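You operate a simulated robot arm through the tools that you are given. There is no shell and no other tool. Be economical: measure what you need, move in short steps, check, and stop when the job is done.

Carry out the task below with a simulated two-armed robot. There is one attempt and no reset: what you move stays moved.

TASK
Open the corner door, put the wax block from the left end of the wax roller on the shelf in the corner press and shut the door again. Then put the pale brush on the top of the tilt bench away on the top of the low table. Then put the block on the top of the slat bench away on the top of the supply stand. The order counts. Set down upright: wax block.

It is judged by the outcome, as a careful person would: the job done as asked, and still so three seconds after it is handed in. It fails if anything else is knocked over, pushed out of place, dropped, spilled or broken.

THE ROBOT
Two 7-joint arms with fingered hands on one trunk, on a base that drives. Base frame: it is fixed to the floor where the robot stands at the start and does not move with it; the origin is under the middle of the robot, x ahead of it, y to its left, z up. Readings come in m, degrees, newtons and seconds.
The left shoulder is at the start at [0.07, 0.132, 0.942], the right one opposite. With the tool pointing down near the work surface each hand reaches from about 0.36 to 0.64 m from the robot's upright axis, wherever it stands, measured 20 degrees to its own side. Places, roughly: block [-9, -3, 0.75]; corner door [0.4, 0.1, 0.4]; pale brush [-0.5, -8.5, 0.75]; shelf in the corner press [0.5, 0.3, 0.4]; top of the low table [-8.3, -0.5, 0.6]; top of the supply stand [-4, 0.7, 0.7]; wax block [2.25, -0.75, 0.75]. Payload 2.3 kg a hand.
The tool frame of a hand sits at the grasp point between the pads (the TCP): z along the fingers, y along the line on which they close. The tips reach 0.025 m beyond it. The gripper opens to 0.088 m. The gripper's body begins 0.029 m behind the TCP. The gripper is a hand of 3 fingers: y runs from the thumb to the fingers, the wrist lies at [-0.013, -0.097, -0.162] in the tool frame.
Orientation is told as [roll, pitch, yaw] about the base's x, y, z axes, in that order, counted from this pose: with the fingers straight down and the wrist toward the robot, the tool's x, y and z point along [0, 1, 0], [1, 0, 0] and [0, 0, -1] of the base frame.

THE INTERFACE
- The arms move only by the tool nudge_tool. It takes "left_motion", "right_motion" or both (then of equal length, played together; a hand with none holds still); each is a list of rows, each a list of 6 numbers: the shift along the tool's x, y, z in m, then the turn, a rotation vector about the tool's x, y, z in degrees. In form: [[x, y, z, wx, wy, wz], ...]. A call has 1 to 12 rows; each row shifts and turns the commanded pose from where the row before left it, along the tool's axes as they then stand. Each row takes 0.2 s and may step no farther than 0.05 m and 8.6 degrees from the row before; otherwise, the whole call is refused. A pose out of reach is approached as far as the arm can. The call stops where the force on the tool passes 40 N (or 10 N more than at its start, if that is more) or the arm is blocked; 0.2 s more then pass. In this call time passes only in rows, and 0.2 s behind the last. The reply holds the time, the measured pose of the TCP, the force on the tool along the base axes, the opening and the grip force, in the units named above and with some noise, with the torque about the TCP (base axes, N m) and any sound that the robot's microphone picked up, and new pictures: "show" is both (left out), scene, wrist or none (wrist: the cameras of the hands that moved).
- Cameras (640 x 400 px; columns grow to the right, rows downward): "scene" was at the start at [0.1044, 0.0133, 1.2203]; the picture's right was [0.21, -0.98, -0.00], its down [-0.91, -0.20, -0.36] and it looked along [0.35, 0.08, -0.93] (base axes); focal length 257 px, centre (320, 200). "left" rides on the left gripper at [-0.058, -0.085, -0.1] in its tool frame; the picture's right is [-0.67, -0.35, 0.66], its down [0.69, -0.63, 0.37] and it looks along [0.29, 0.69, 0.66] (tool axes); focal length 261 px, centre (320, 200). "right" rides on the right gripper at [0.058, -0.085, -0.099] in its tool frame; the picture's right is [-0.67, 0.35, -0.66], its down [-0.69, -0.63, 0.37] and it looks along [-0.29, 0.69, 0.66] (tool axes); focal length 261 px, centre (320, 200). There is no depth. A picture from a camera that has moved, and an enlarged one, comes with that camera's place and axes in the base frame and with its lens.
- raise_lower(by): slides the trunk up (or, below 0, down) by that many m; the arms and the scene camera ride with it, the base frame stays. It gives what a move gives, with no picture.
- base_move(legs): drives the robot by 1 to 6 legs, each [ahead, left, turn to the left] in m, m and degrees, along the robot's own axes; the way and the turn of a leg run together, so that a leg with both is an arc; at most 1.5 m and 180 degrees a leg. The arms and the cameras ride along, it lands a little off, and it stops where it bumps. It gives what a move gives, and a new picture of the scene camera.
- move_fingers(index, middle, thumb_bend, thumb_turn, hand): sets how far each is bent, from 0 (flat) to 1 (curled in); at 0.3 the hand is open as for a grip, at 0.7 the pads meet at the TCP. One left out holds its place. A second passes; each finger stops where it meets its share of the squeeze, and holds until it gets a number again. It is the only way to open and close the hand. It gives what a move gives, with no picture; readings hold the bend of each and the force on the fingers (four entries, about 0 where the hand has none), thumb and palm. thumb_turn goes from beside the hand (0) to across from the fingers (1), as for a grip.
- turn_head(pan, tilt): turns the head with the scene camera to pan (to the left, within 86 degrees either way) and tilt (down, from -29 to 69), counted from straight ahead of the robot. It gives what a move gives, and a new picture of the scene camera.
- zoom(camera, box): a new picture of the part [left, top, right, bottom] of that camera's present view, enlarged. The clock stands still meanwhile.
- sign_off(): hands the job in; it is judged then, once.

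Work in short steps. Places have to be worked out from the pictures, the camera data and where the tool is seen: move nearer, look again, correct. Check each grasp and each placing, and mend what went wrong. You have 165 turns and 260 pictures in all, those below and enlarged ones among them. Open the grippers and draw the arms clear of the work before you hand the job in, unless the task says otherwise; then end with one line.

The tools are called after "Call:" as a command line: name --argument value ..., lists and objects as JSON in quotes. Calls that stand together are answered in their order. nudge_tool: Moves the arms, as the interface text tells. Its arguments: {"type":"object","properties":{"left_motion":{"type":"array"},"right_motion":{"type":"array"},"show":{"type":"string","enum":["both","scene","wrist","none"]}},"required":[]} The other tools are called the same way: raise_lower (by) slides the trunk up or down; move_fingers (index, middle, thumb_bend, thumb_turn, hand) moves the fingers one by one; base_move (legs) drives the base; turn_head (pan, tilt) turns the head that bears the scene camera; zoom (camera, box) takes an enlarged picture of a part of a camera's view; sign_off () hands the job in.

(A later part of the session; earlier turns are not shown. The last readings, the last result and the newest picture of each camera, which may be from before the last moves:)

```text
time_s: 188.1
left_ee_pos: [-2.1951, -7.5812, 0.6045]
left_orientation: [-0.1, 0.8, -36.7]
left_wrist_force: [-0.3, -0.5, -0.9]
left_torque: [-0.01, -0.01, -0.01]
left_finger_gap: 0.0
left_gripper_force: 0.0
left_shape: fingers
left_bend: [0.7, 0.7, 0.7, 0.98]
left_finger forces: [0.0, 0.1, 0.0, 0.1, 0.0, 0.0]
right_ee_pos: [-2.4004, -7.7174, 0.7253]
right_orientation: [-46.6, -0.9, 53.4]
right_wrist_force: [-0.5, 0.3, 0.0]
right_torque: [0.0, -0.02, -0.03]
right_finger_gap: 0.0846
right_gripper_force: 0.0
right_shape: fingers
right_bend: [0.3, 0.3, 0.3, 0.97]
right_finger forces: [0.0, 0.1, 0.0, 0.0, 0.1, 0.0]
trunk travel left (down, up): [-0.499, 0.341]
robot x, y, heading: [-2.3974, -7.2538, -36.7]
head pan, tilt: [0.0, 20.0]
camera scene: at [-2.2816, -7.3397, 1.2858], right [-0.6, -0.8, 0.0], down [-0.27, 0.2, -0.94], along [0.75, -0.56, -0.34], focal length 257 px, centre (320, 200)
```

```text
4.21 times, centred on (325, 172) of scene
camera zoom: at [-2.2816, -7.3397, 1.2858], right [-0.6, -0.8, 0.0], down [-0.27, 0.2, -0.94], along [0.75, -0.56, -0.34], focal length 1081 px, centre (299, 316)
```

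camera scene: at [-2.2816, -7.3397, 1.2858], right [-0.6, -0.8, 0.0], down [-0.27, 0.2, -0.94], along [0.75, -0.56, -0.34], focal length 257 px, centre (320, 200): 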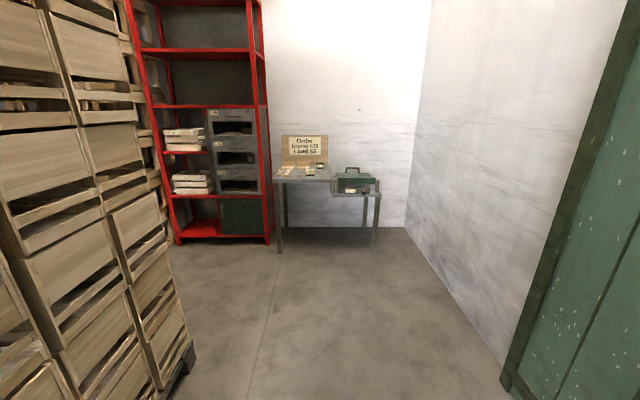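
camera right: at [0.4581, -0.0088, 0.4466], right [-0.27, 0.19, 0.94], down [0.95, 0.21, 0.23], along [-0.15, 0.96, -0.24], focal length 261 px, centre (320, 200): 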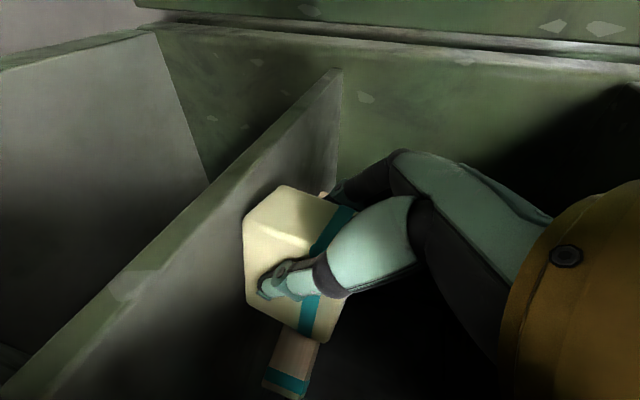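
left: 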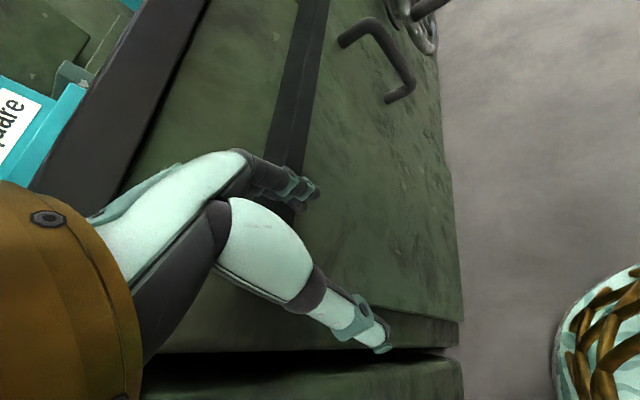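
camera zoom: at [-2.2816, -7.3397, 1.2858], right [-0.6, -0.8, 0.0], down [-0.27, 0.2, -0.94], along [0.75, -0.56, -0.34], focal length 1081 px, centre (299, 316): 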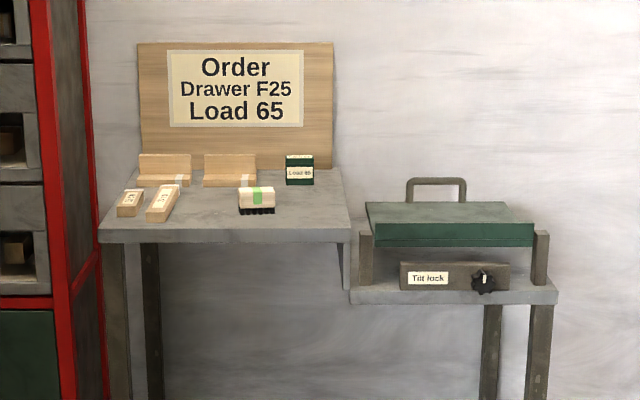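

The pale brush with black bristles is on the bench near [-0.57,-8.51]. I open the left hand (still pointing down), raise it and drive to a standoff.

Call:
move_fingers --hand "left" --index 0.3 --middle 0.3 --thumb_bend 0.3

Call:
raise_lower --by 0.2

Call:
nudge_tool --left_motion '[[0.04, 0, -0.025, 0, 0, 0], [0.04, 0, -0.025, 0, 0, 0], [0.04, 0, -0.025, 0, 0, 0], [0.04, 0, -0.025, 0, 0, 0], [0.03, 0.02, -0.025, 0, 0, 0]]' --show "none"

Call:
base_move --legs '[[1.4, -0.08, 0]]'

Call:
turn_head --pan 5 --tilt 40

```text
time_s: 189.1
left_ee_pos: [-2.1955, -7.5824, 0.6038]
left_orientation: [-0.1, 0.9, -36.6]
left_wrist_force: [0.0, 0.1, 0.4]
left_torque: [0.0, 0.01, 0.01]
left_finger_gap: 0.0845
left_gripper_force: 0.1
left_shape: fingers
left_bend: [0.3, 0.3, 0.3, 0.98]
left_finger forces: [0.0, 0.1, 0.0, 0.0, 0.0, 0.0]
right_ee_pos: [-2.3995, -7.7161, 0.7245]
right_orientation: [-46.7, -0.9, 53.2]
right_wrist_force: [-0.2, 0.3, -0.2]
right_torque: [-0.05, 0.04, -0.02]
right_finger_gap: 0.0846
right_gripper_force: 0.2
right_shape: fingers
right_bend: [0.3, 0.3, 0.3, 0.97]
right_finger forces: [0.1, 0.0, 0.0, 0.0, 0.1, 0.0]
trunk travel left (down, up): [-0.499, 0.341]
robot x, y, heading: [-2.3952, -7.2539, -36.7]
head pan, tilt: [0.0, 20.0]
```

```text
time_s: 191.2
left_ee_pos: [-2.1953, -7.5808, 0.8054]
left_orientation: [-0.1, 0.9, -36.6]
left_wrist_force: [0.7, 0.4, -0.7]
left_torque: [-0.02, 0.0, -0.01]
left_finger_gap: 0.0845
left_gripper_force: 0.0
left_shape: fingers
left_bend: [0.3, 0.3, 0.3, 0.98]
left_finger forces: [0.1, 0.0, 0.0, 0.1, 0.0, 0.0]
right_ee_pos: [-2.4007, -7.7183, 0.9262]
right_orientation: [-46.7, -1.0, 53.4]
right_wrist_force: [-0.4, -0.5, -0.1]
right_torque: [0.01, 0.0, -0.02]
right_finger_gap: 0.0846
right_gripper_force: 0.0
right_shape: fingers
right_bend: [0.3, 0.3, 0.3, 0.97]
right_finger forces: [0.0, 0.0, 0.0, 0.1, 0.0, 0.1]
trunk travel left (down, up): [-0.699, 0.141]
robot x, y, heading: [-2.3949, -7.2539, -36.6]
head pan, tilt: [0.0, 20.0]
```

```text
time_s: 192.4
left_ee_pos: [-2.0626, -7.4392, 0.9303]
left_orientation: [-0.2, 0.9, -36.6]
left_wrist_force: [-0.8, 0.1, 0.7]
left_torque: [0.04, -0.01, -0.04]
left_finger_gap: 0.0846
left_gripper_force: 0.1
left_shape: fingers
left_bend: [0.3, 0.3, 0.3, 0.98]
left_finger forces: [0.0, 0.0, 0.0, 0.1, 0.0, 0.1]
right_ee_pos: [-2.3999, -7.7175, 0.9258]
right_orientation: [-46.6, -0.9, 53.3]
right_wrist_force: [-0.5, 0.2, -0.5]
right_torque: [0.01, 0.01, -0.03]
right_finger_gap: 0.0844
right_gripper_force: 0.1
right_shape: fingers
right_bend: [0.3, 0.3, 0.3, 0.97]
right_finger forces: [0.0, 0.0, 0.0, 0.1, 0.0, 0.0]
trunk travel left (down, up): [-0.699, 0.141]
robot x, y, heading: [-2.3971, -7.2568, -36.6]
head pan, tilt: [0.0, 20.0]
```

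```text
time_s: 199.4
left_ee_pos: [-0.9886, -8.33, 0.9301]
left_orientation: [-0.1, 0.9, -36.3]
left_wrist_force: [-0.3, 0.0, -0.6]
left_torque: [0.01, 0.05, -0.02]
left_finger_gap: 0.0846
left_gripper_force: 0.0
left_shape: fingers
left_bend: [0.3, 0.3, 0.3, 0.98]
left_finger forces: [0.1, 0.0, 0.0, 0.0, 0.0, 0.1]
right_ee_pos: [-1.3241, -8.6075, 0.9264]
right_orientation: [-46.6, -0.9, 53.7]
right_wrist_force: [0.1, 0.3, 0.8]
right_torque: [0.01, -0.02, 0.01]
right_finger_gap: 0.0846
right_gripper_force: 0.1
right_shape: fingers
right_bend: [0.3, 0.3, 0.3, 0.97]
right_finger forces: [0.1, 0.1, 0.0, 0.1, 0.0, 0.0]
trunk travel left (down, up): [-0.699, 0.141]
robot x, y, heading: [-1.3207, -8.1458, -36.5]
head pan, tilt: [0.0, 20.0]
camera scene: at [-1.2083, -8.2296, 1.4858], right [-0.59, -0.81, 0.0], down [-0.28, 0.2, -0.94], along [0.76, -0.56, -0.34], focal length 257 px, centre (320, 200)
```

scene: 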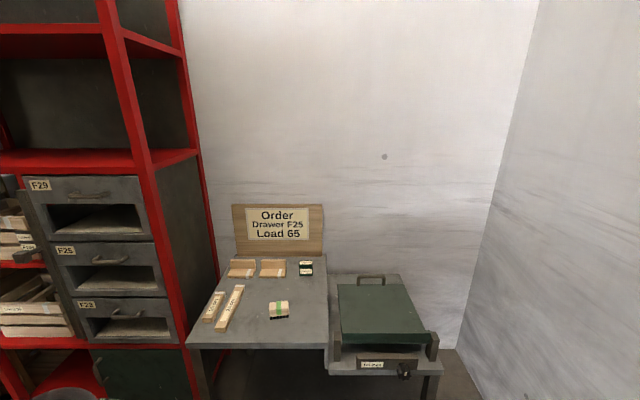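

```text
time_s: 200.2
left_ee_pos: [-0.9878, -8.3301, 0.9303]
left_orientation: [-0.2, 1.0, -36.3]
left_wrist_force: [-0.2, -0.4, -0.6]
left_torque: [0.03, -0.02, -0.01]
left_finger_gap: 0.0846
left_gripper_force: 0.1
left_shape: fingers
left_bend: [0.3, 0.3, 0.3, 0.98]
left_finger forces: [0.0, 0.0, 0.0, 0.0, 0.1, 0.1]
right_ee_pos: [-1.3248, -8.6091, 0.9251]
right_orientation: [-46.6, -0.9, 53.6]
right_wrist_force: [0.1, -0.6, 0.4]
right_torque: [-0.02, 0.0, 0.0]
right_finger_gap: 0.0846
right_gripper_force: 0.1
right_shape: fingers
right_bend: [0.3, 0.3, 0.3, 0.97]
right_finger forces: [0.0, 0.1, 0.0, 0.0, 0.0, 0.0]
trunk travel left (down, up): [-0.699, 0.141]
robot x, y, heading: [-1.323, -8.1449, -36.3]
head pan, tilt: [5.0, 40.0]
camera scene: at [-1.2104, -8.219, 1.4545], right [-0.52, -0.85, 0.0], down [-0.55, 0.33, -0.77], along [0.65, -0.4, -0.64], focal length 257 px, centre (320, 200)
```

scene: 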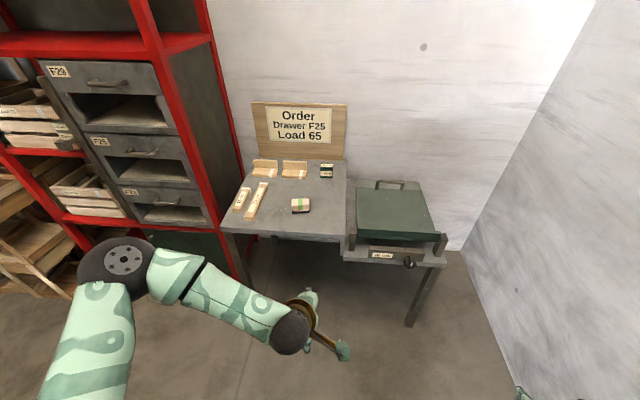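

Call:
zoom --camera "scene" --box '[220, 150, 380, 250]'

```text
4.00 times, centred on (300, 200) of scene
camera zoom: at [-1.2104, -8.219, 1.4545], right [-0.52, -0.85, 0.0], down [-0.55, 0.33, -0.77], along [0.65, -0.4, -0.64], focal length 1027 px, centre (400, 200)
```

zoom: 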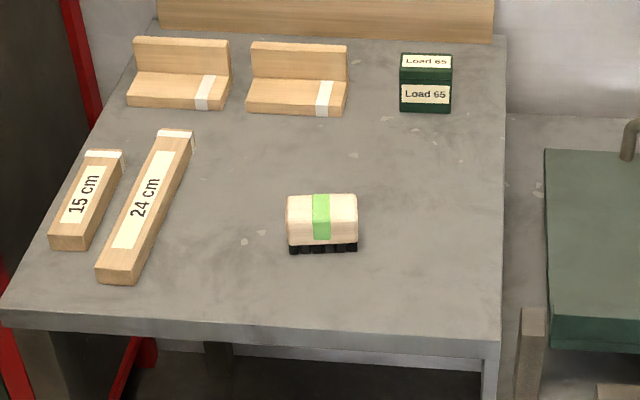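

The brush (~7 cm wide) is centred near [-0.485,-8.575], bench top z≈0.725. I drive 0.42 m ahead and 4 cm right, keeping clear of the red rack on my left.

Call:
base_move --legs '[[0.42, -0.04, 0]]'

Call:
turn_head --pan 10 --tilt 55

```text
time_s: 202.8
left_ee_pos: [-0.6867, -8.6138, 0.9301]
left_orientation: [-0.1, 0.8, -37.4]
left_wrist_force: [0.3, 0.4, 0.6]
left_torque: [0.01, 0.02, -0.02]
left_finger_gap: 0.0845
left_gripper_force: 0.1
left_shape: fingers
left_bend: [0.3, 0.3, 0.3, 0.98]
left_finger forces: [0.0, 0.0, 0.0, 0.0, 0.0, 0.0]
right_ee_pos: [-1.0272, -8.8851, 0.926]
right_orientation: [-46.6, -0.9, 52.5]
right_wrist_force: [0.6, -0.9, -0.4]
right_torque: [-0.01, -0.01, 0.03]
right_finger_gap: 0.0848
right_gripper_force: 0.0
right_shape: fingers
right_bend: [0.3, 0.3, 0.3, 0.97]
right_finger forces: [0.1, 0.0, 0.1, 0.1, 0.0, 0.1]
trunk travel left (down, up): [-0.699, 0.141]
robot x, y, heading: [-1.0154, -8.4219, -37.7]
head pan, tilt: [5.0, 40.0]
camera scene: at [-0.9062, -8.4985, 1.4545], right [-0.54, -0.84, 0.0], down [-0.54, 0.34, -0.77], along [0.65, -0.41, -0.64], focal length 257 px, centre (320, 200)
```

scene: 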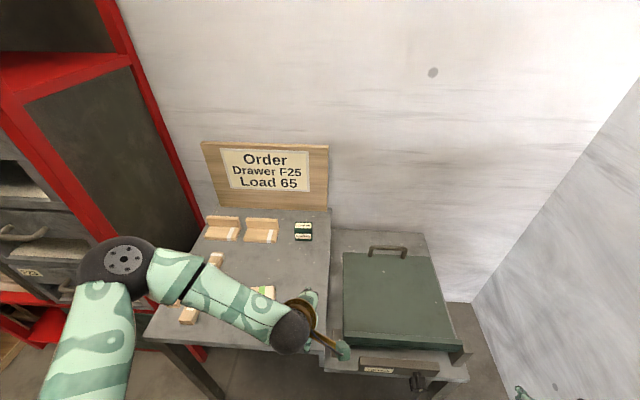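

```text
time_s: 203.5
left_ee_pos: [-0.686, -8.615, 0.929]
left_orientation: [-0.1, 0.9, -37.4]
left_wrist_force: [1.2, 0.2, 0.4]
left_torque: [0.0, -0.01, 0.0]
left_finger_gap: 0.0845
left_gripper_force: 0.0
left_shape: fingers
left_bend: [0.3, 0.3, 0.3, 0.98]
left_finger forces: [0.0, 0.0, 0.0, 0.0, 0.0, 0.0]
right_ee_pos: [-1.0275, -8.8861, 0.9253]
right_orientation: [-46.5, -0.9, 52.5]
right_wrist_force: [-0.8, -0.5, -0.3]
right_torque: [-0.02, -0.04, -0.02]
right_finger_gap: 0.0848
right_gripper_force: 0.0
right_shape: fingers
right_bend: [0.3, 0.3, 0.3, 0.97]
right_finger forces: [0.0, 0.1, 0.0, 0.1, 0.0, 0.0]
trunk travel left (down, up): [-0.699, 0.141]
robot x, y, heading: [-1.0188, -8.4268, -37.4]
head pan, tilt: [10.0, 55.0]
camera scene: at [-0.9128, -8.4873, 1.4337], right [-0.46, -0.89, 0.0], down [-0.73, 0.38, -0.57], along [0.51, -0.26, -0.82], focal length 257 px, centre (320, 200)
```

scene: 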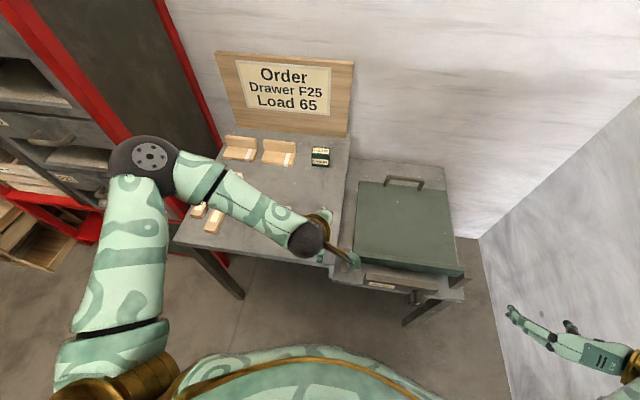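

The elbow has ~20 cm to the rack. I move the left hand left and forward over the brush and look with the wrist camera.

Call:
nudge_tool --left_motion '[[0.031, 0.027, 0, 0, 0, 0], [0.031, 0.027, 0, 0, 0, 0], [0.031, 0.027, 0, 0, 0, 0], [0.031, 0.027, -0.01, 0, 0, 0], [0.03, 0.02, 0, 0, 0, 0]]' --show "both"

```text
time_s: 204.7
left_ee_pos: [-0.4889, -8.5728, 0.9353]
left_orientation: [-0.1, 0.8, -37.3]
left_wrist_force: [0.9, 0.0, 0.2]
left_torque: [0.01, 0.03, -0.03]
left_finger_gap: 0.0843
left_gripper_force: 0.0
left_shape: fingers
left_bend: [0.3, 0.3, 0.3, 0.98]
left_finger forces: [0.0, 0.0, 0.0, 0.1, 0.1, 0.0]
right_ee_pos: [-1.0268, -8.8874, 0.9248]
right_orientation: [-46.5, -1.0, 52.6]
right_wrist_force: [-0.6, 0.8, -0.9]
right_torque: [0.01, -0.02, 0.0]
right_finger_gap: 0.0846
right_gripper_force: 0.0
right_shape: fingers
right_bend: [0.3, 0.3, 0.3, 0.97]
right_finger forces: [0.0, 0.1, 0.0, 0.0, 0.0, 0.1]
trunk travel left (down, up): [-0.699, 0.141]
robot x, y, heading: [-1.0182, -8.4217, -37.2]
head pan, tilt: [10.0, 55.0]
camera scene: at [-0.9125, -8.4879, 1.4336], right [-0.46, -0.89, 0.0], down [-0.73, 0.38, -0.57], along [0.51, -0.26, -0.82], focal length 257 px, centre (320, 200)
camera left: at [-0.5892, -8.5688, 1.0364], right [-0.69, -0.32, -0.65], down [-0.09, 0.93, -0.36], along [0.72, -0.19, -0.67], focal length 261 px, centre (320, 200)
```

scene: 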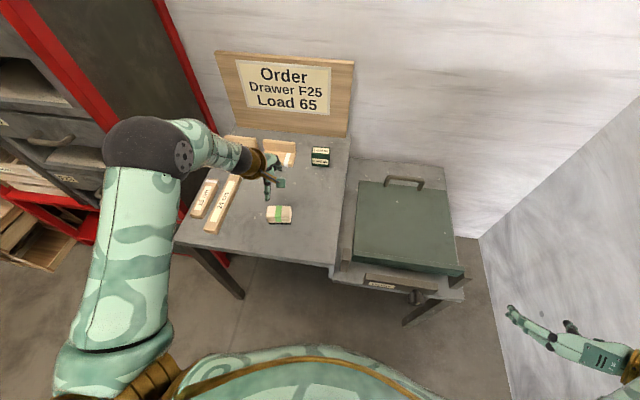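
left: 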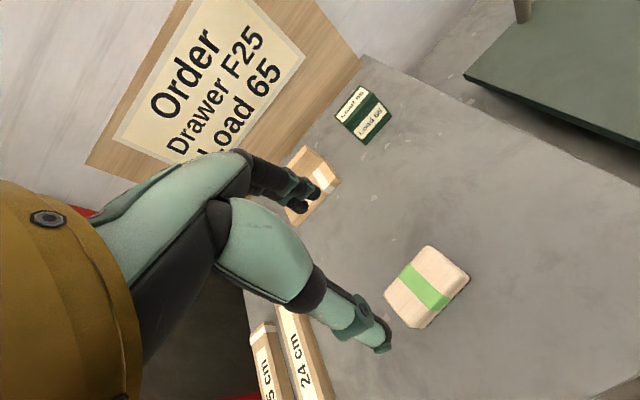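

The wrist view puts the brush centre at [-0.481,-8.573], right under the hand. I descend 13 cm, turning 5° to align.

Call:
nudge_tool --left_motion '[[0.005, 0.006, 0.045, 0, 0, -5], [0, 0, 0.045, 0, 0, 0], [0, 0, 0.045, 0, 0, 0]]' --show "both"

```text
time_s: 205.5
left_ee_pos: [-0.4834, -8.5668, 0.804]
left_orientation: [0.0, 0.8, -32.4]
left_wrist_force: [0.9, -0.4, 0.2]
left_torque: [0.02, -0.03, 0.02]
left_finger_gap: 0.0845
left_gripper_force: 0.0
left_shape: fingers
left_bend: [0.3, 0.3, 0.3, 0.98]
left_finger forces: [0.0, 0.0, 0.1, 0.2, 0.0, 0.0]
right_ee_pos: [-1.0268, -8.8862, 0.9256]
right_orientation: [-46.5, -0.8, 52.6]
right_wrist_force: [0.6, 0.1, 0.0]
right_torque: [0.03, 0.0, -0.02]
right_finger_gap: 0.0845
right_gripper_force: 0.0
right_shape: fingers
right_bend: [0.3, 0.3, 0.3, 0.97]
right_finger forces: [0.1, 0.0, 0.1, 0.0, 0.0, 0.0]
trunk travel left (down, up): [-0.699, 0.141]
robot x, y, heading: [-1.0157, -8.4217, -37.3]
head pan, tilt: [10.0, 55.0]
camera scene: at [-0.9125, -8.4869, 1.4337], right [-0.46, -0.89, 0.0], down [-0.73, 0.38, -0.57], along [0.51, -0.26, -0.82], focal length 257 px, centre (320, 200)
camera left: at [-0.5847, -8.5723, 0.905], right [-0.66, -0.38, -0.65], down [-0.17, 0.92, -0.36], along [0.73, -0.13, -0.67], focal length 261 px, centre (320, 200)
```

scene: 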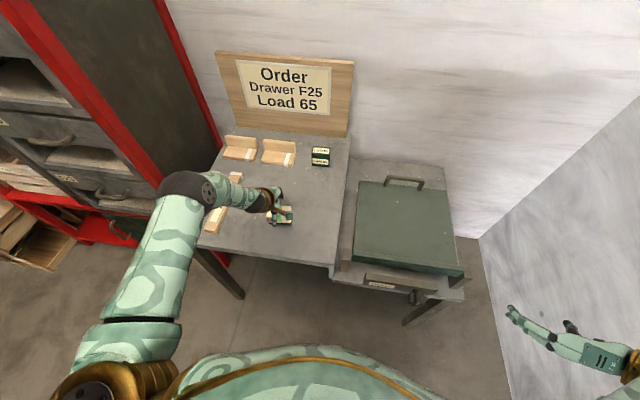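
left: 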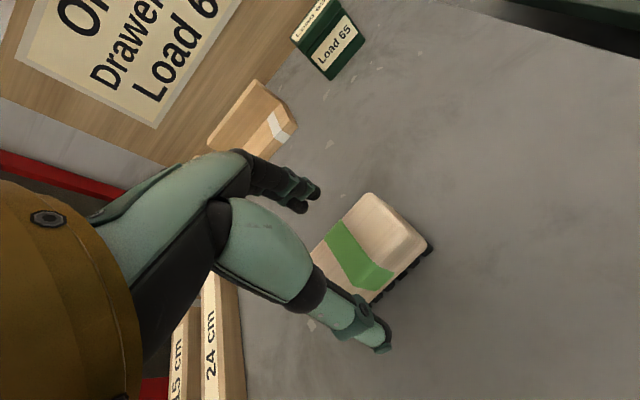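

Fingers straddle the brush. I descend the last 4.5 cm and close.

Call:
nudge_tool --left_motion '[[0, 0, 0.025, 0, 0, 0], [-0.002, 0, 0.02, 0, 0, 0]]' --show "none"

Call:
move_fingers --hand "left" --index 0.7 --middle 0.7 --thumb_bend 0.7

Call:
raise_lower --by 0.1

Call:
zoom --camera "left" --box '[0, 0, 640, 400]'

```text
time_s: 206.1
left_ee_pos: [-0.4866, -8.5685, 0.7585]
left_orientation: [0.0, 0.9, -32.2]
left_wrist_force: [1.2, 0.1, -0.4]
left_torque: [-0.01, 0.0, -0.01]
left_finger_gap: 0.0845
left_gripper_force: 0.1
left_shape: fingers
left_bend: [0.3, 0.3, 0.3, 0.98]
left_finger forces: [0.0, 0.1, 0.0, 0.0, 0.0, 0.0]
right_ee_pos: [-1.0269, -8.8873, 0.9258]
right_orientation: [-46.6, -0.9, 52.5]
right_wrist_force: [-0.8, -0.4, -0.1]
right_torque: [-0.01, 0.04, 0.01]
right_finger_gap: 0.0847
right_gripper_force: 0.1
right_shape: fingers
right_bend: [0.3, 0.3, 0.3, 0.97]
right_finger forces: [0.0, 0.1, 0.0, 0.0, 0.0, 0.0]
trunk travel left (down, up): [-0.699, 0.141]
robot x, y, heading: [-1.0133, -8.4285, -37.5]
head pan, tilt: [10.0, 55.0]
```

```text
time_s: 207.1
left_ee_pos: [-0.4866, -8.5685, 0.7576]
left_orientation: [0.0, 0.8, -32.4]
left_wrist_force: [1.2, -1.6, 2.5]
left_torque: [-0.04, -0.14, 0.0]
left_finger_gap: 0.0368
left_gripper_force: 18.2
left_shape: fingers
left_bend: [0.55, 0.59, 0.54, 0.96]
left_finger forces: [9.9, 9.4, 0.0, 0.0, 17.8, 0.0]
right_ee_pos: [-1.0276, -8.8871, 0.9254]
right_orientation: [-46.6, -0.9, 52.6]
right_wrist_force: [0.6, -0.3, -0.3]
right_torque: [0.03, 0.03, -0.01]
right_finger_gap: 0.0847
right_gripper_force: 0.1
right_shape: fingers
right_bend: [0.3, 0.3, 0.3, 0.97]
right_finger forces: [0.0, 0.0, 0.0, 0.0, 0.0, 0.0]
trunk travel left (down, up): [-0.699, 0.141]
robot x, y, heading: [-1.0179, -8.4231, -37.6]
head pan, tilt: [10.0, 55.0]
```

```text
time_s: 208.5
left_ee_pos: [-0.486, -8.5699, 0.8585]
left_orientation: [-0.2, 0.9, -32.4]
left_wrist_force: [0.3, -0.1, -1.4]
left_torque: [-0.04, -0.01, -0.01]
left_finger_gap: 0.0369
left_gripper_force: 18.8
left_shape: fingers
left_bend: [0.55, 0.59, 0.54, 0.95]
left_finger forces: [9.6, 8.3, 0.0, 0.0, 17.9, 0.0]
right_ee_pos: [-1.0263, -8.8864, 1.0254]
right_orientation: [-46.4, -0.9, 52.4]
right_wrist_force: [0.7, -0.5, 0.3]
right_torque: [-0.01, 0.05, 0.02]
right_finger_gap: 0.0847
right_gripper_force: 0.1
right_shape: fingers
right_bend: [0.3, 0.3, 0.3, 0.97]
right_finger forces: [0.1, 0.1, 0.1, 0.0, 0.0, 0.1]
trunk travel left (down, up): [-0.799, 0.041]
robot x, y, heading: [-1.0186, -8.4197, -37.7]
head pan, tilt: [10.0, 55.0]
```

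```text
1.00 times, centred on (320, 200) of left (not enlarged: the box is as wide or as high as the picture)
camera zoom: at [-0.5875, -8.5742, 0.9602], right [-0.66, -0.37, -0.65], down [-0.17, 0.92, -0.36], along [0.73, -0.13, -0.67], focal length 261 px, centre (320, 200)
```

zoom: 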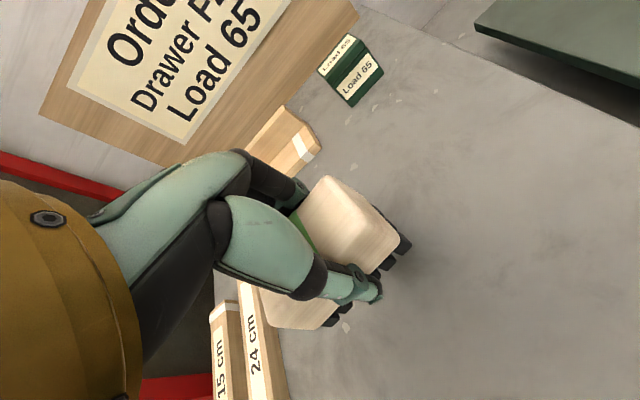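

The brush is held. I back away from the bench and retract the left hand a bit.

Call:
base_move --legs '[[-0.6, 0, 0]]'

Call:
nudge_tool --left_motion '[[-0.02, -0.035, -0.01, 0, 0, 0], [-0.02, -0.035, -0.01, 0, 0, 0], [-0.02, -0.035, 0, 0, 0, 0]]' --show "none"

Call:
raise_lower --by -0.1

Call:
base_move --legs '[[-1.05, 0.05, 0], [0, 0, -180]]'

Call:
turn_head --pan 0 --tilt 10

```text
time_s: 211.9
left_ee_pos: [-0.9703, -8.1989, 0.8576]
left_orientation: [-0.2, 1.0, -32.1]
left_wrist_force: [0.5, -0.5, -0.9]
left_torque: [-0.01, -0.03, 0.0]
left_finger_gap: 0.0367
left_gripper_force: 18.2
left_shape: fingers
left_bend: [0.55, 0.59, 0.54, 0.95]
left_finger forces: [9.7, 8.4, 0.0, 0.1, 18.1, 0.1]
right_ee_pos: [-1.509, -8.518, 1.025]
right_orientation: [-46.5, -1.0, 52.8]
right_wrist_force: [-0.3, 0.9, -0.1]
right_torque: [0.01, -0.01, -0.02]
right_finger_gap: 0.0845
right_gripper_force: 0.1
right_shape: fingers
right_bend: [0.3, 0.3, 0.3, 0.97]
right_finger forces: [0.0, 0.0, 0.0, 0.0, 0.0, 0.0]
trunk travel left (down, up): [-0.799, 0.041]
robot x, y, heading: [-1.5022, -8.0569, -37.3]
head pan, tilt: [10.0, 55.0]
camera scene: at [-1.3961, -8.1186, 1.5335], right [-0.46, -0.89, 0.0], down [-0.73, 0.37, -0.57], along [0.51, -0.26, -0.82], focal length 257 px, centre (320, 200)
```

scene: 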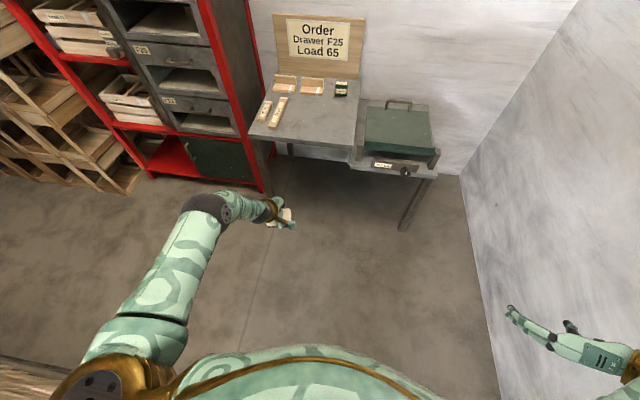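

```text
time_s: 212.7
left_ee_pos: [-1.0936, -8.1936, 0.8827]
left_orientation: [0.0, 0.8, -32.1]
left_wrist_force: [0.4, 0.0, -0.9]
left_torque: [-0.01, -0.03, -0.01]
left_finger_gap: 0.037
left_gripper_force: 18.2
left_shape: fingers
left_bend: [0.55, 0.6, 0.54, 0.95]
left_finger forces: [9.7, 8.2, 0.2, 0.0, 18.0, 0.0]
right_ee_pos: [-1.5114, -8.5182, 1.0255]
right_orientation: [-46.5, -1.0, 52.8]
right_wrist_force: [-0.6, -0.2, 0.9]
right_torque: [-0.01, -0.01, 0.0]
right_finger_gap: 0.0846
right_gripper_force: 0.0
right_shape: fingers
right_bend: [0.3, 0.3, 0.3, 0.97]
right_finger forces: [0.1, 0.0, 0.0, 0.1, 0.0, 0.0]
trunk travel left (down, up): [-0.799, 0.041]
robot x, y, heading: [-1.5016, -8.0576, -37.2]
head pan, tilt: [10.0, 55.0]
```

```text
time_s: 214.0
left_ee_pos: [-1.0921, -8.1926, 0.7819]
left_orientation: [-0.1, 0.9, -32.1]
left_wrist_force: [0.3, -0.2, -1.0]
left_torque: [0.0, 0.04, 0.0]
left_finger_gap: 0.0368
left_gripper_force: 17.9
left_shape: fingers
left_bend: [0.55, 0.6, 0.54, 0.95]
left_finger forces: [9.7, 8.1, 0.0, 0.0, 17.8, 0.1]
right_ee_pos: [-1.511, -8.5179, 0.9255]
right_orientation: [-46.6, -0.8, 52.7]
right_wrist_force: [0.2, -0.5, -0.3]
right_torque: [0.01, -0.01, 0.02]
right_finger_gap: 0.0847
right_gripper_force: 0.1
right_shape: fingers
right_bend: [0.3, 0.3, 0.3, 0.97]
right_finger forces: [0.1, 0.1, 0.0, 0.0, 0.0, 0.0]
trunk travel left (down, up): [-0.699, 0.141]
robot x, y, heading: [-1.4999, -8.0551, -37.4]
head pan, tilt: [10.0, 55.0]
```

```text
time_s: 226.8
left_ee_pos: [-2.6916, -7.2454, 0.7831]
left_orientation: [-0.1, 0.9, 145.8]
left_wrist_force: [0.9, -0.1, -1.1]
left_torque: [0.0, -0.04, 0.01]
left_finger_gap: 0.0363
left_gripper_force: 17.0
left_shape: fingers
left_bend: [0.56, 0.6, 0.54, 0.95]
left_finger forces: [9.0, 7.7, 0.1, 0.1, 16.7, 0.0]
right_ee_pos: [-2.2631, -6.9355, 0.9249]
right_orientation: [-46.7, -0.9, -129.3]
right_wrist_force: [-0.1, -0.6, 0.3]
right_torque: [0.02, 0.01, 0.0]
right_finger_gap: 0.0846
right_gripper_force: 0.1
right_shape: fingers
right_bend: [0.3, 0.3, 0.3, 0.97]
right_finger forces: [0.0, 0.0, 0.1, 0.1, 0.0, 0.0]
trunk travel left (down, up): [-0.699, 0.141]
robot x, y, heading: [-2.2896, -7.3996, 140.8]
head pan, tilt: [10.0, 55.0]
camera scene: at [-2.3911, -7.3283, 1.4337], right [0.49, 0.87, 0.0], down [0.71, -0.4, -0.57], along [-0.5, 0.28, -0.82], focal length 257 px, centre (320, 200)
```

scene: 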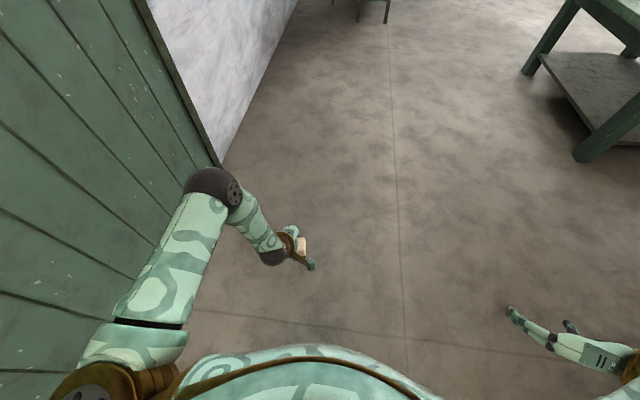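

```text
time_s: 227.9
left_ee_pos: [-2.6915, -7.245, 0.7823]
left_orientation: [-0.1, 1.0, 145.9]
left_wrist_force: [-0.3, 0.2, -1.0]
left_torque: [-0.01, -0.02, 0.0]
left_finger_gap: 0.0361
left_gripper_force: 17.0
left_shape: fingers
left_bend: [0.56, 0.6, 0.54, 0.95]
left_finger forces: [9.0, 7.8, 0.1, 0.0, 16.6, 0.0]
right_ee_pos: [-2.2623, -6.9355, 0.9263]
right_orientation: [-46.5, -0.9, -129.3]
right_wrist_force: [-0.1, -0.1, -0.4]
right_torque: [0.0, 0.02, 0.0]
right_finger_gap: 0.0847
right_gripper_force: 0.1
right_shape: fingers
right_bend: [0.3, 0.3, 0.3, 0.97]
right_finger forces: [0.0, 0.1, 0.0, 0.0, 0.1, 0.1]
trunk travel left (down, up): [-0.699, 0.141]
robot x, y, heading: [-2.2882, -7.3947, 140.6]
head pan, tilt: [0.0, 10.0]
camera scene: at [-2.4002, -7.3046, 1.502], right [0.63, 0.77, 0.0], down [0.14, -0.11, -0.98], along [-0.76, 0.62, -0.17], focal length 257 px, centre (320, 200)
```

scene: 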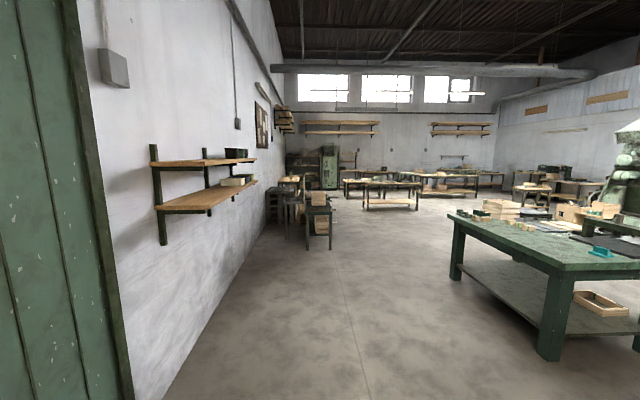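

The way northwest is open between the wall and the teal table. I turn 15° right and go 3.4 m to a midpoint.

Call:
base_move --legs '[[0, 0, -15], [1.2, 0, 0], [1.2, 0, 0], [1.0, 0, 0]]'

```text
time_s: 245.4
left_ee_pos: [-4.7432, -4.4663, 0.7816]
left_orientation: [0.0, 0.9, 134.4]
left_wrist_force: [0.0, 0.2, -0.5]
left_torque: [-0.02, -0.02, 0.01]
left_finger_gap: 0.0363
left_gripper_force: 17.6
left_shape: fingers
left_bend: [0.56, 0.6, 0.54, 0.95]
left_finger forces: [9.1, 7.7, 0.0, 0.0, 16.6, 0.0]
right_ee_pos: [-4.2619, -4.2472, 0.9251]
right_orientation: [-46.6, -0.9, -140.7]
right_wrist_force: [-0.2, -0.2, 0.0]
right_torque: [0.02, 0.04, 0.03]
right_finger_gap: 0.0847
right_gripper_force: 0.1
right_shape: fingers
right_bend: [0.3, 0.3, 0.3, 0.97]
right_finger forces: [0.0, 0.0, 0.1, 0.0, 0.0, 0.0]
trunk travel left (down, up): [-0.699, 0.141]
robot x, y, heading: [-4.3752, -4.6965, 129.1]
head pan, tilt: [0.0, 10.0]
camera scene: at [-4.4684, -4.5823, 1.5021], right [0.77, 0.64, 0.0], down [0.11, -0.13, -0.98], along [-0.63, 0.76, -0.17], focal length 257 px, centre (320, 200)
```

scene: 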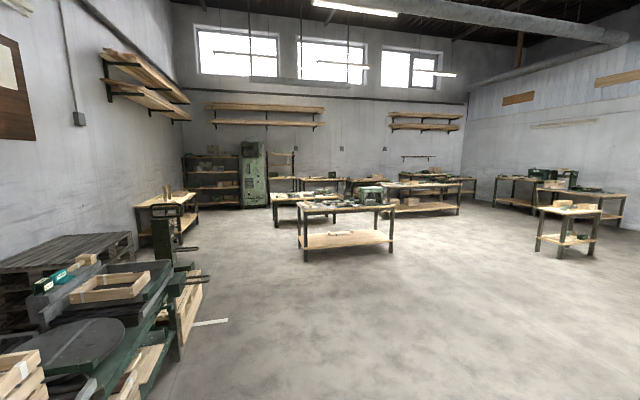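

Call:
zoom --camera "scene" --box '[240, 150, 420, 265]'

Call:
zoom --camera "scene" --box '[110, 160, 250, 260]'

Call:
zoom --camera "scene" --box '[480, 150, 640, 265]'

```text
3.48 times, centred on (330, 208) of scene
camera zoom: at [-4.4684, -4.5823, 1.5021], right [0.77, 0.64, 0.0], down [0.11, -0.13, -0.98], along [-0.63, 0.76, -0.17], focal length 893 px, centre (285, 174)
```

zoom: 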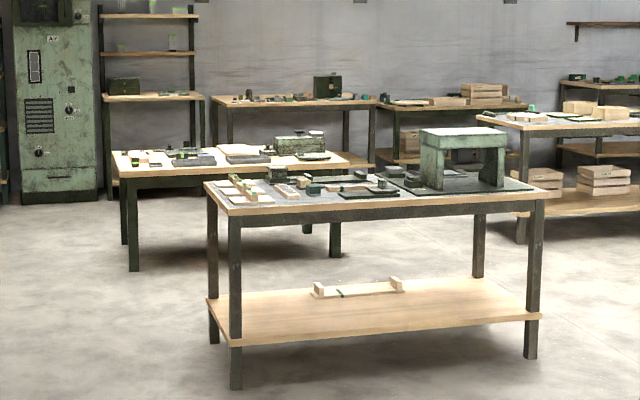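

```text
4.00 times, centred on (180, 210) of scene
camera zoom: at [-4.4684, -4.5823, 1.5021], right [0.77, 0.64, 0.0], down [0.11, -0.13, -0.98], along [-0.63, 0.76, -0.17], focal length 1027 px, centre (880, 160)
```

zoom: 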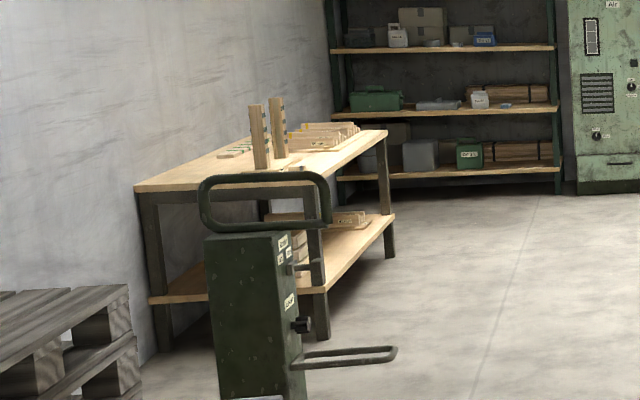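

```text
3.48 times, centred on (560, 208) of scene
camera zoom: at [-4.4684, -4.5823, 1.5021], right [0.77, 0.64, 0.0], down [0.11, -0.13, -0.98], along [-0.63, 0.76, -0.17], focal length 893 px, centre (-515, 174)
```

zoom: 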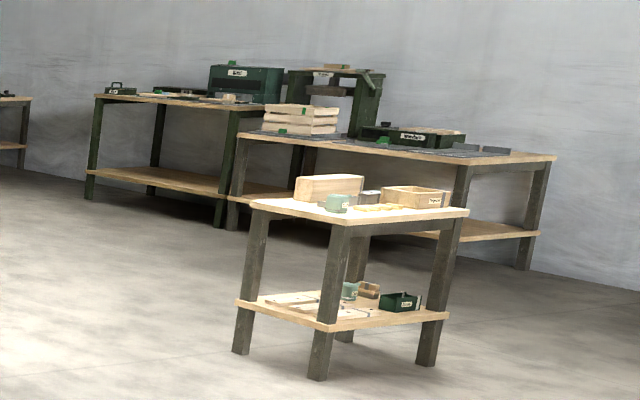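

I can identify the places: low table (pale top, low, behind the work table), slat bench (left by the wall, with upright blocks), supply stand (small table at right). I drive around the left of the work table toward the low table.

Call:
base_move --legs '[[0, 0, 5.5], [1.2, 0, 0], [1.1, 0, 0], [0, 0, 29], [1.0, 0, 0]]'

```text
time_s: 263.4
left_ee_pos: [-7.4006, -2.8544, 0.7823]
left_orientation: [-0.1, 0.9, 170.0]
left_wrist_force: [-0.5, 0.0, -1.2]
left_torque: [0.0, 0.0, -0.01]
left_finger_gap: 0.0362
left_gripper_force: 16.9
left_shape: fingers
left_bend: [0.56, 0.6, 0.54, 0.95]
left_finger forces: [9.0, 7.6, 0.1, 0.0, 16.4, 0.1]
right_ee_pos: [-7.1349, -2.3951, 0.9259]
right_orientation: [-46.6, -0.8, -105.2]
right_wrist_force: [0.2, 0.4, 0.5]
right_torque: [0.04, 0.01, 0.02]
right_finger_gap: 0.085
right_gripper_force: 0.2
right_shape: fingers
right_bend: [0.3, 0.3, 0.3, 0.97]
right_finger forces: [0.0, 0.0, 0.0, 0.0, 0.1, 0.0]
trunk travel left (down, up): [-0.699, 0.141]
robot x, y, heading: [-6.9678, -2.8268, 165.0]
head pan, tilt: [0.0, 10.0]
camera scene: at [-7.1096, -2.7886, 1.5021], right [0.26, 0.97, 0.0], down [0.17, -0.05, -0.98], along [-0.95, 0.26, -0.17], focal length 257 px, centre (320, 200)
```

scene: 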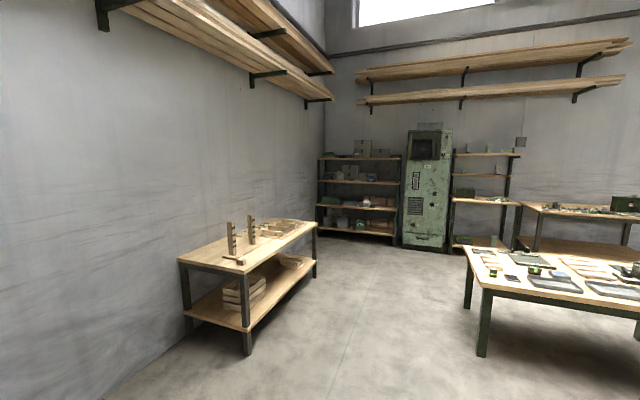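

Call:
zoom --camera "scene" --box '[450, 200, 640, 320]'

Call:
zoom --camera "scene" --box '[170, 200, 330, 300]'

```text
3.33 times, centred on (545, 260) of scene
camera zoom: at [-7.1096, -2.7886, 1.5021], right [0.26, 0.97, 0.0], down [0.17, -0.05, -0.98], along [-0.95, 0.26, -0.17], focal length 856 px, centre (-430, 0)
```

zoom: 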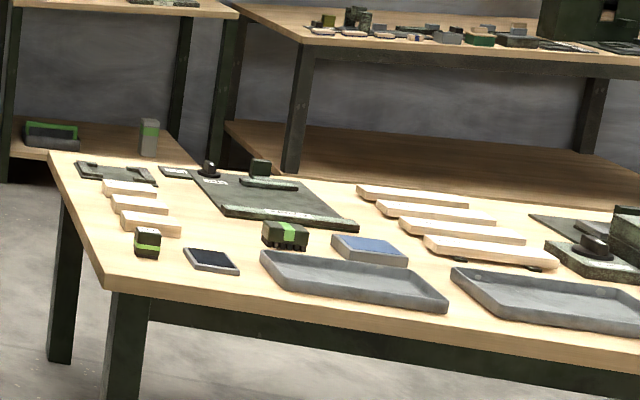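

```text
4.00 times, centred on (250, 250) of scene
camera zoom: at [-7.1096, -2.7886, 1.5021], right [0.26, 0.97, 0.0], down [0.17, -0.05, -0.98], along [-0.95, 0.26, -0.17], focal length 1027 px, centre (600, 0)
```

zoom: 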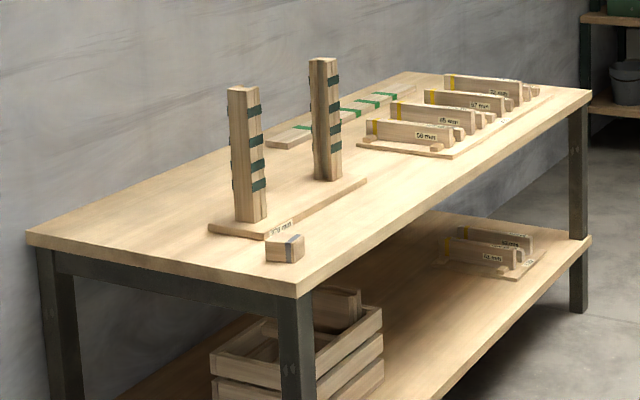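

The block on the slat bench is visible at its near corner, and the low table has free room on its near-left. I move in front of the low table's left part.

Call:
base_move --legs '[[0.9, 0, 0], [0, 0, -22], [0.4, -0.55, 0]]'

Call:
turn_head --pan 0 --tilt 40

```text
time_s: 272.6
left_ee_pos: [-8.2281, -1.7714, 0.7832]
left_orientation: [-0.1, 0.8, 147.0]
left_wrist_force: [0.1, -0.3, -0.8]
left_torque: [0.02, -0.02, -0.02]
left_finger_gap: 0.0357
left_gripper_force: 15.8
left_shape: fingers
left_bend: [0.56, 0.6, 0.54, 0.95]
left_finger forces: [9.1, 7.4, 0.0, 0.0, 16.3, 0.0]
right_ee_pos: [-7.8073, -1.4506, 0.9268]
right_orientation: [-46.6, -0.8, -128.1]
right_wrist_force: [1.4, -0.1, 0.4]
right_torque: [-0.01, 0.03, -0.01]
right_finger_gap: 0.0846
right_gripper_force: 0.0
right_shape: fingers
right_bend: [0.3, 0.3, 0.3, 0.97]
right_finger forces: [0.1, 0.0, 0.1, 0.1, 0.0, 0.0]
trunk travel left (down, up): [-0.699, 0.141]
robot x, y, heading: [-7.8191, -1.9134, 141.9]
head pan, tilt: [0.0, 10.0]
camera scene: at [-7.9357, -1.8241, 1.5021], right [0.62, 0.79, 0.0], down [0.14, -0.11, -0.98], along [-0.78, 0.61, -0.17], focal length 257 px, centre (320, 200)
```

scene: 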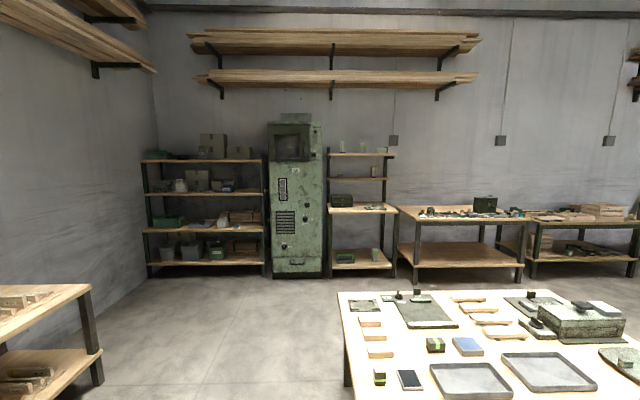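

```text
time_s: 273.6
left_ee_pos: [-8.2287, -1.7706, 0.7821]
left_orientation: [-0.1, 0.9, 147.0]
left_wrist_force: [0.4, -0.1, -1.1]
left_torque: [0.01, -0.01, -0.01]
left_finger_gap: 0.0359
left_gripper_force: 16.4
left_shape: fingers
left_bend: [0.56, 0.6, 0.54, 0.95]
left_finger forces: [8.9, 7.6, 0.0, 0.0, 16.4, 0.0]
right_ee_pos: [-7.8077, -1.4517, 0.9246]
right_orientation: [-46.6, -0.9, -128.1]
right_wrist_force: [0.9, -0.1, 0.0]
right_torque: [-0.02, 0.02, 0.01]
right_finger_gap: 0.0846
right_gripper_force: 0.1
right_shape: fingers
right_bend: [0.3, 0.3, 0.3, 0.97]
right_finger forces: [0.0, 0.1, 0.1, 0.0, 0.1, 0.0]
trunk travel left (down, up): [-0.699, 0.141]
robot x, y, heading: [-7.8231, -1.9137, 141.8]
head pan, tilt: [0.0, 40.0]
camera scene: at [-7.9293, -1.8283, 1.4544], right [0.62, 0.79, 0.0], down [0.51, -0.4, -0.77], along [-0.6, 0.47, -0.64], focal length 257 px, centre (320, 200)
```

scene: 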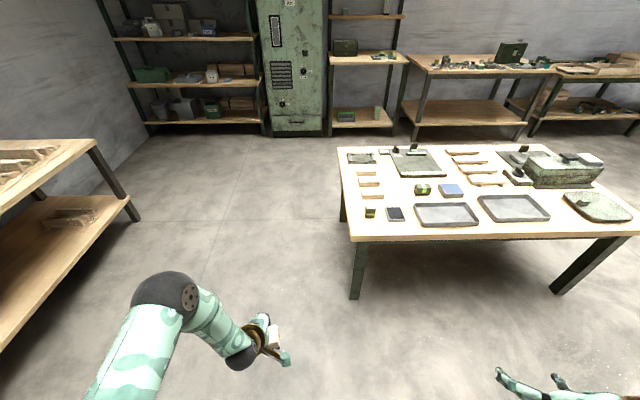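

Call:
zoom --camera "scene" --box '[330, 140, 510, 252]'

```text
3.56 times, centred on (420, 196) of scene
camera zoom: at [-7.9293, -1.8283, 1.4544], right [0.62, 0.79, 0.0], down [0.51, -0.4, -0.77], along [-0.6, 0.47, -0.64], focal length 913 px, centre (-36, 214)
```

zoom: 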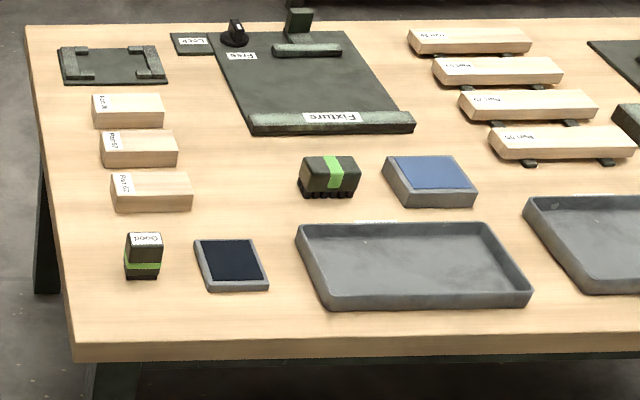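

The free spot on the low table is between the little wooden blocks and the dark brush: about [-8.475,-0.841], top z≈0.575. I drive there: right 0.63 m, forward 0.6 m.

Call:
base_move --legs '[[0.3, -0.63, 0], [0.3, 0, 0]]'

Call:
turn_head --pan 10 --tilt 55

```text
time_s: 279.0
left_ee_pos: [-8.3118, -0.9118, 0.783]
left_orientation: [-0.1, 0.9, 147.2]
left_wrist_force: [-1.4, -0.1, -1.6]
left_torque: [0.0, 0.01, 0.02]
left_finger_gap: 0.0359
left_gripper_force: 16.4
left_shape: fingers
left_bend: [0.56, 0.61, 0.54, 0.95]
left_finger forces: [9.0, 7.5, 0.1, 0.1, 16.5, 0.0]
right_ee_pos: [-7.8932, -0.589, 0.9269]
right_orientation: [-46.6, -0.9, -127.8]
right_wrist_force: [-0.9, 0.3, -0.7]
right_torque: [0.03, 0.0, -0.03]
right_finger_gap: 0.0847
right_gripper_force: 0.1
right_shape: fingers
right_bend: [0.3, 0.3, 0.3, 0.97]
right_finger forces: [0.0, 0.0, 0.0, 0.0, 0.0, 0.1]
trunk travel left (down, up): [-0.699, 0.141]
robot x, y, heading: [-7.9059, -1.054, 142.4]
head pan, tilt: [0.0, 40.0]
camera scene: at [-8.0113, -0.9679, 1.4545], right [0.61, 0.79, 0.0], down [0.51, -0.39, -0.77], along [-0.61, 0.47, -0.64], focal length 257 px, centre (320, 200)
```

scene: 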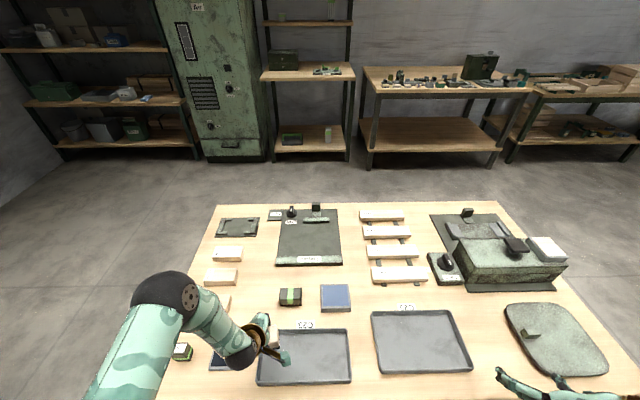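

```text
time_s: 279.8
left_ee_pos: [-8.3128, -0.9091, 0.783]
left_orientation: [-0.1, 1.0, 147.3]
left_wrist_force: [0.7, 1.7, -1.0]
left_torque: [-0.03, 0.01, 0.0]
left_finger_gap: 0.0359
left_gripper_force: 16.6
left_shape: fingers
left_bend: [0.56, 0.61, 0.54, 0.95]
left_finger forces: [9.0, 7.5, 0.0, 0.0, 16.4, 0.1]
right_ee_pos: [-7.8921, -0.5892, 0.9254]
right_orientation: [-46.6, -0.8, -127.8]
right_wrist_force: [-0.4, -0.7, 0.8]
right_torque: [0.0, -0.03, 0.03]
right_finger_gap: 0.0843
right_gripper_force: 0.1
right_shape: fingers
right_bend: [0.3, 0.3, 0.3, 0.97]
right_finger forces: [0.0, 0.0, 0.0, 0.1, 0.0, 0.0]
trunk travel left (down, up): [-0.699, 0.141]
robot x, y, heading: [-7.908, -1.0505, 142.6]
head pan, tilt: [10.0, 55.0]
camera scene: at [-8.0095, -0.985, 1.4337], right [0.46, 0.89, 0.0], down [0.73, -0.38, -0.57], along [-0.51, 0.27, -0.82], focal length 257 px, centre (320, 200)
```

scene: 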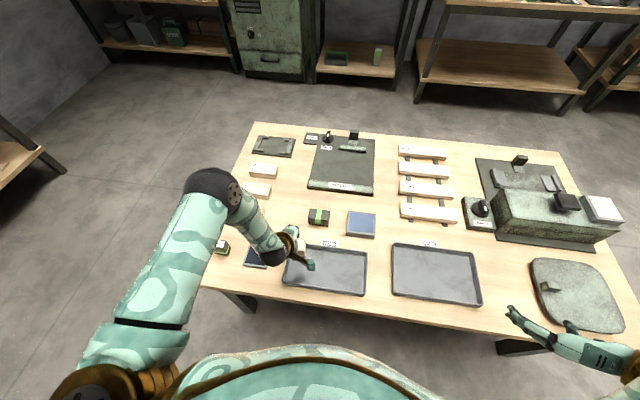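

Refined: gap centre is [-8.49,-0.89]. I move the left hand over it at the present height.

Call:
nudge_tool --left_motion '[[0.02, 0.04, 0, 0, 0, 0], [0.02, 0.04, 0, 0, 0, 0], [0.02, 0.04, 0, 0, 0, 0], [0.02, 0.039, 0, 0, 0, 5]]' --show "both"

```text
time_s: 280.8
left_ee_pos: [-8.4846, -0.8948, 0.7764]
left_orientation: [-0.3, 1.4, 142.3]
left_wrist_force: [1.0, -0.3, -1.6]
left_torque: [-0.04, -0.02, 0.02]
left_finger_gap: 0.0357
left_gripper_force: 16.7
left_shape: fingers
left_bend: [0.57, 0.61, 0.54, 0.95]
left_finger forces: [9.1, 7.7, 0.0, 0.0, 16.6, 0.0]
right_ee_pos: [-7.8928, -0.59, 0.9251]
right_orientation: [-46.5, -0.8, -127.8]
right_wrist_force: [-0.2, 0.2, 0.5]
right_torque: [-0.01, 0.01, 0.01]
right_finger_gap: 0.0848
right_gripper_force: 0.0
right_shape: fingers
right_bend: [0.3, 0.3, 0.3, 0.97]
right_finger forces: [0.1, 0.0, 0.1, 0.0, 0.0, 0.0]
trunk travel left (down, up): [-0.699, 0.141]
robot x, y, heading: [-7.9076, -1.0528, 142.7]
head pan, tilt: [10.0, 55.0]
camera scene: at [-8.0109, -0.9864, 1.4337], right [0.46, 0.89, 0.0], down [0.73, -0.38, -0.57], along [-0.51, 0.27, -0.82], focal length 257 px, centre (320, 200)
camera left: at [-8.385, -0.9013, 0.8796], right [0.7, 0.31, -0.64], down [0.09, -0.93, -0.35], along [-0.71, 0.19, -0.68], focal length 261 px, centre (320, 200)
```

scene: 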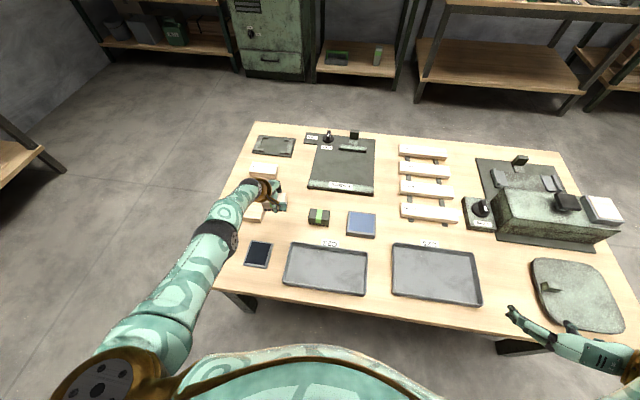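
left: 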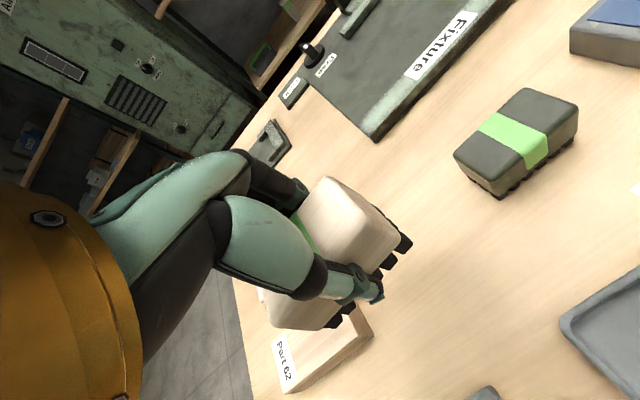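

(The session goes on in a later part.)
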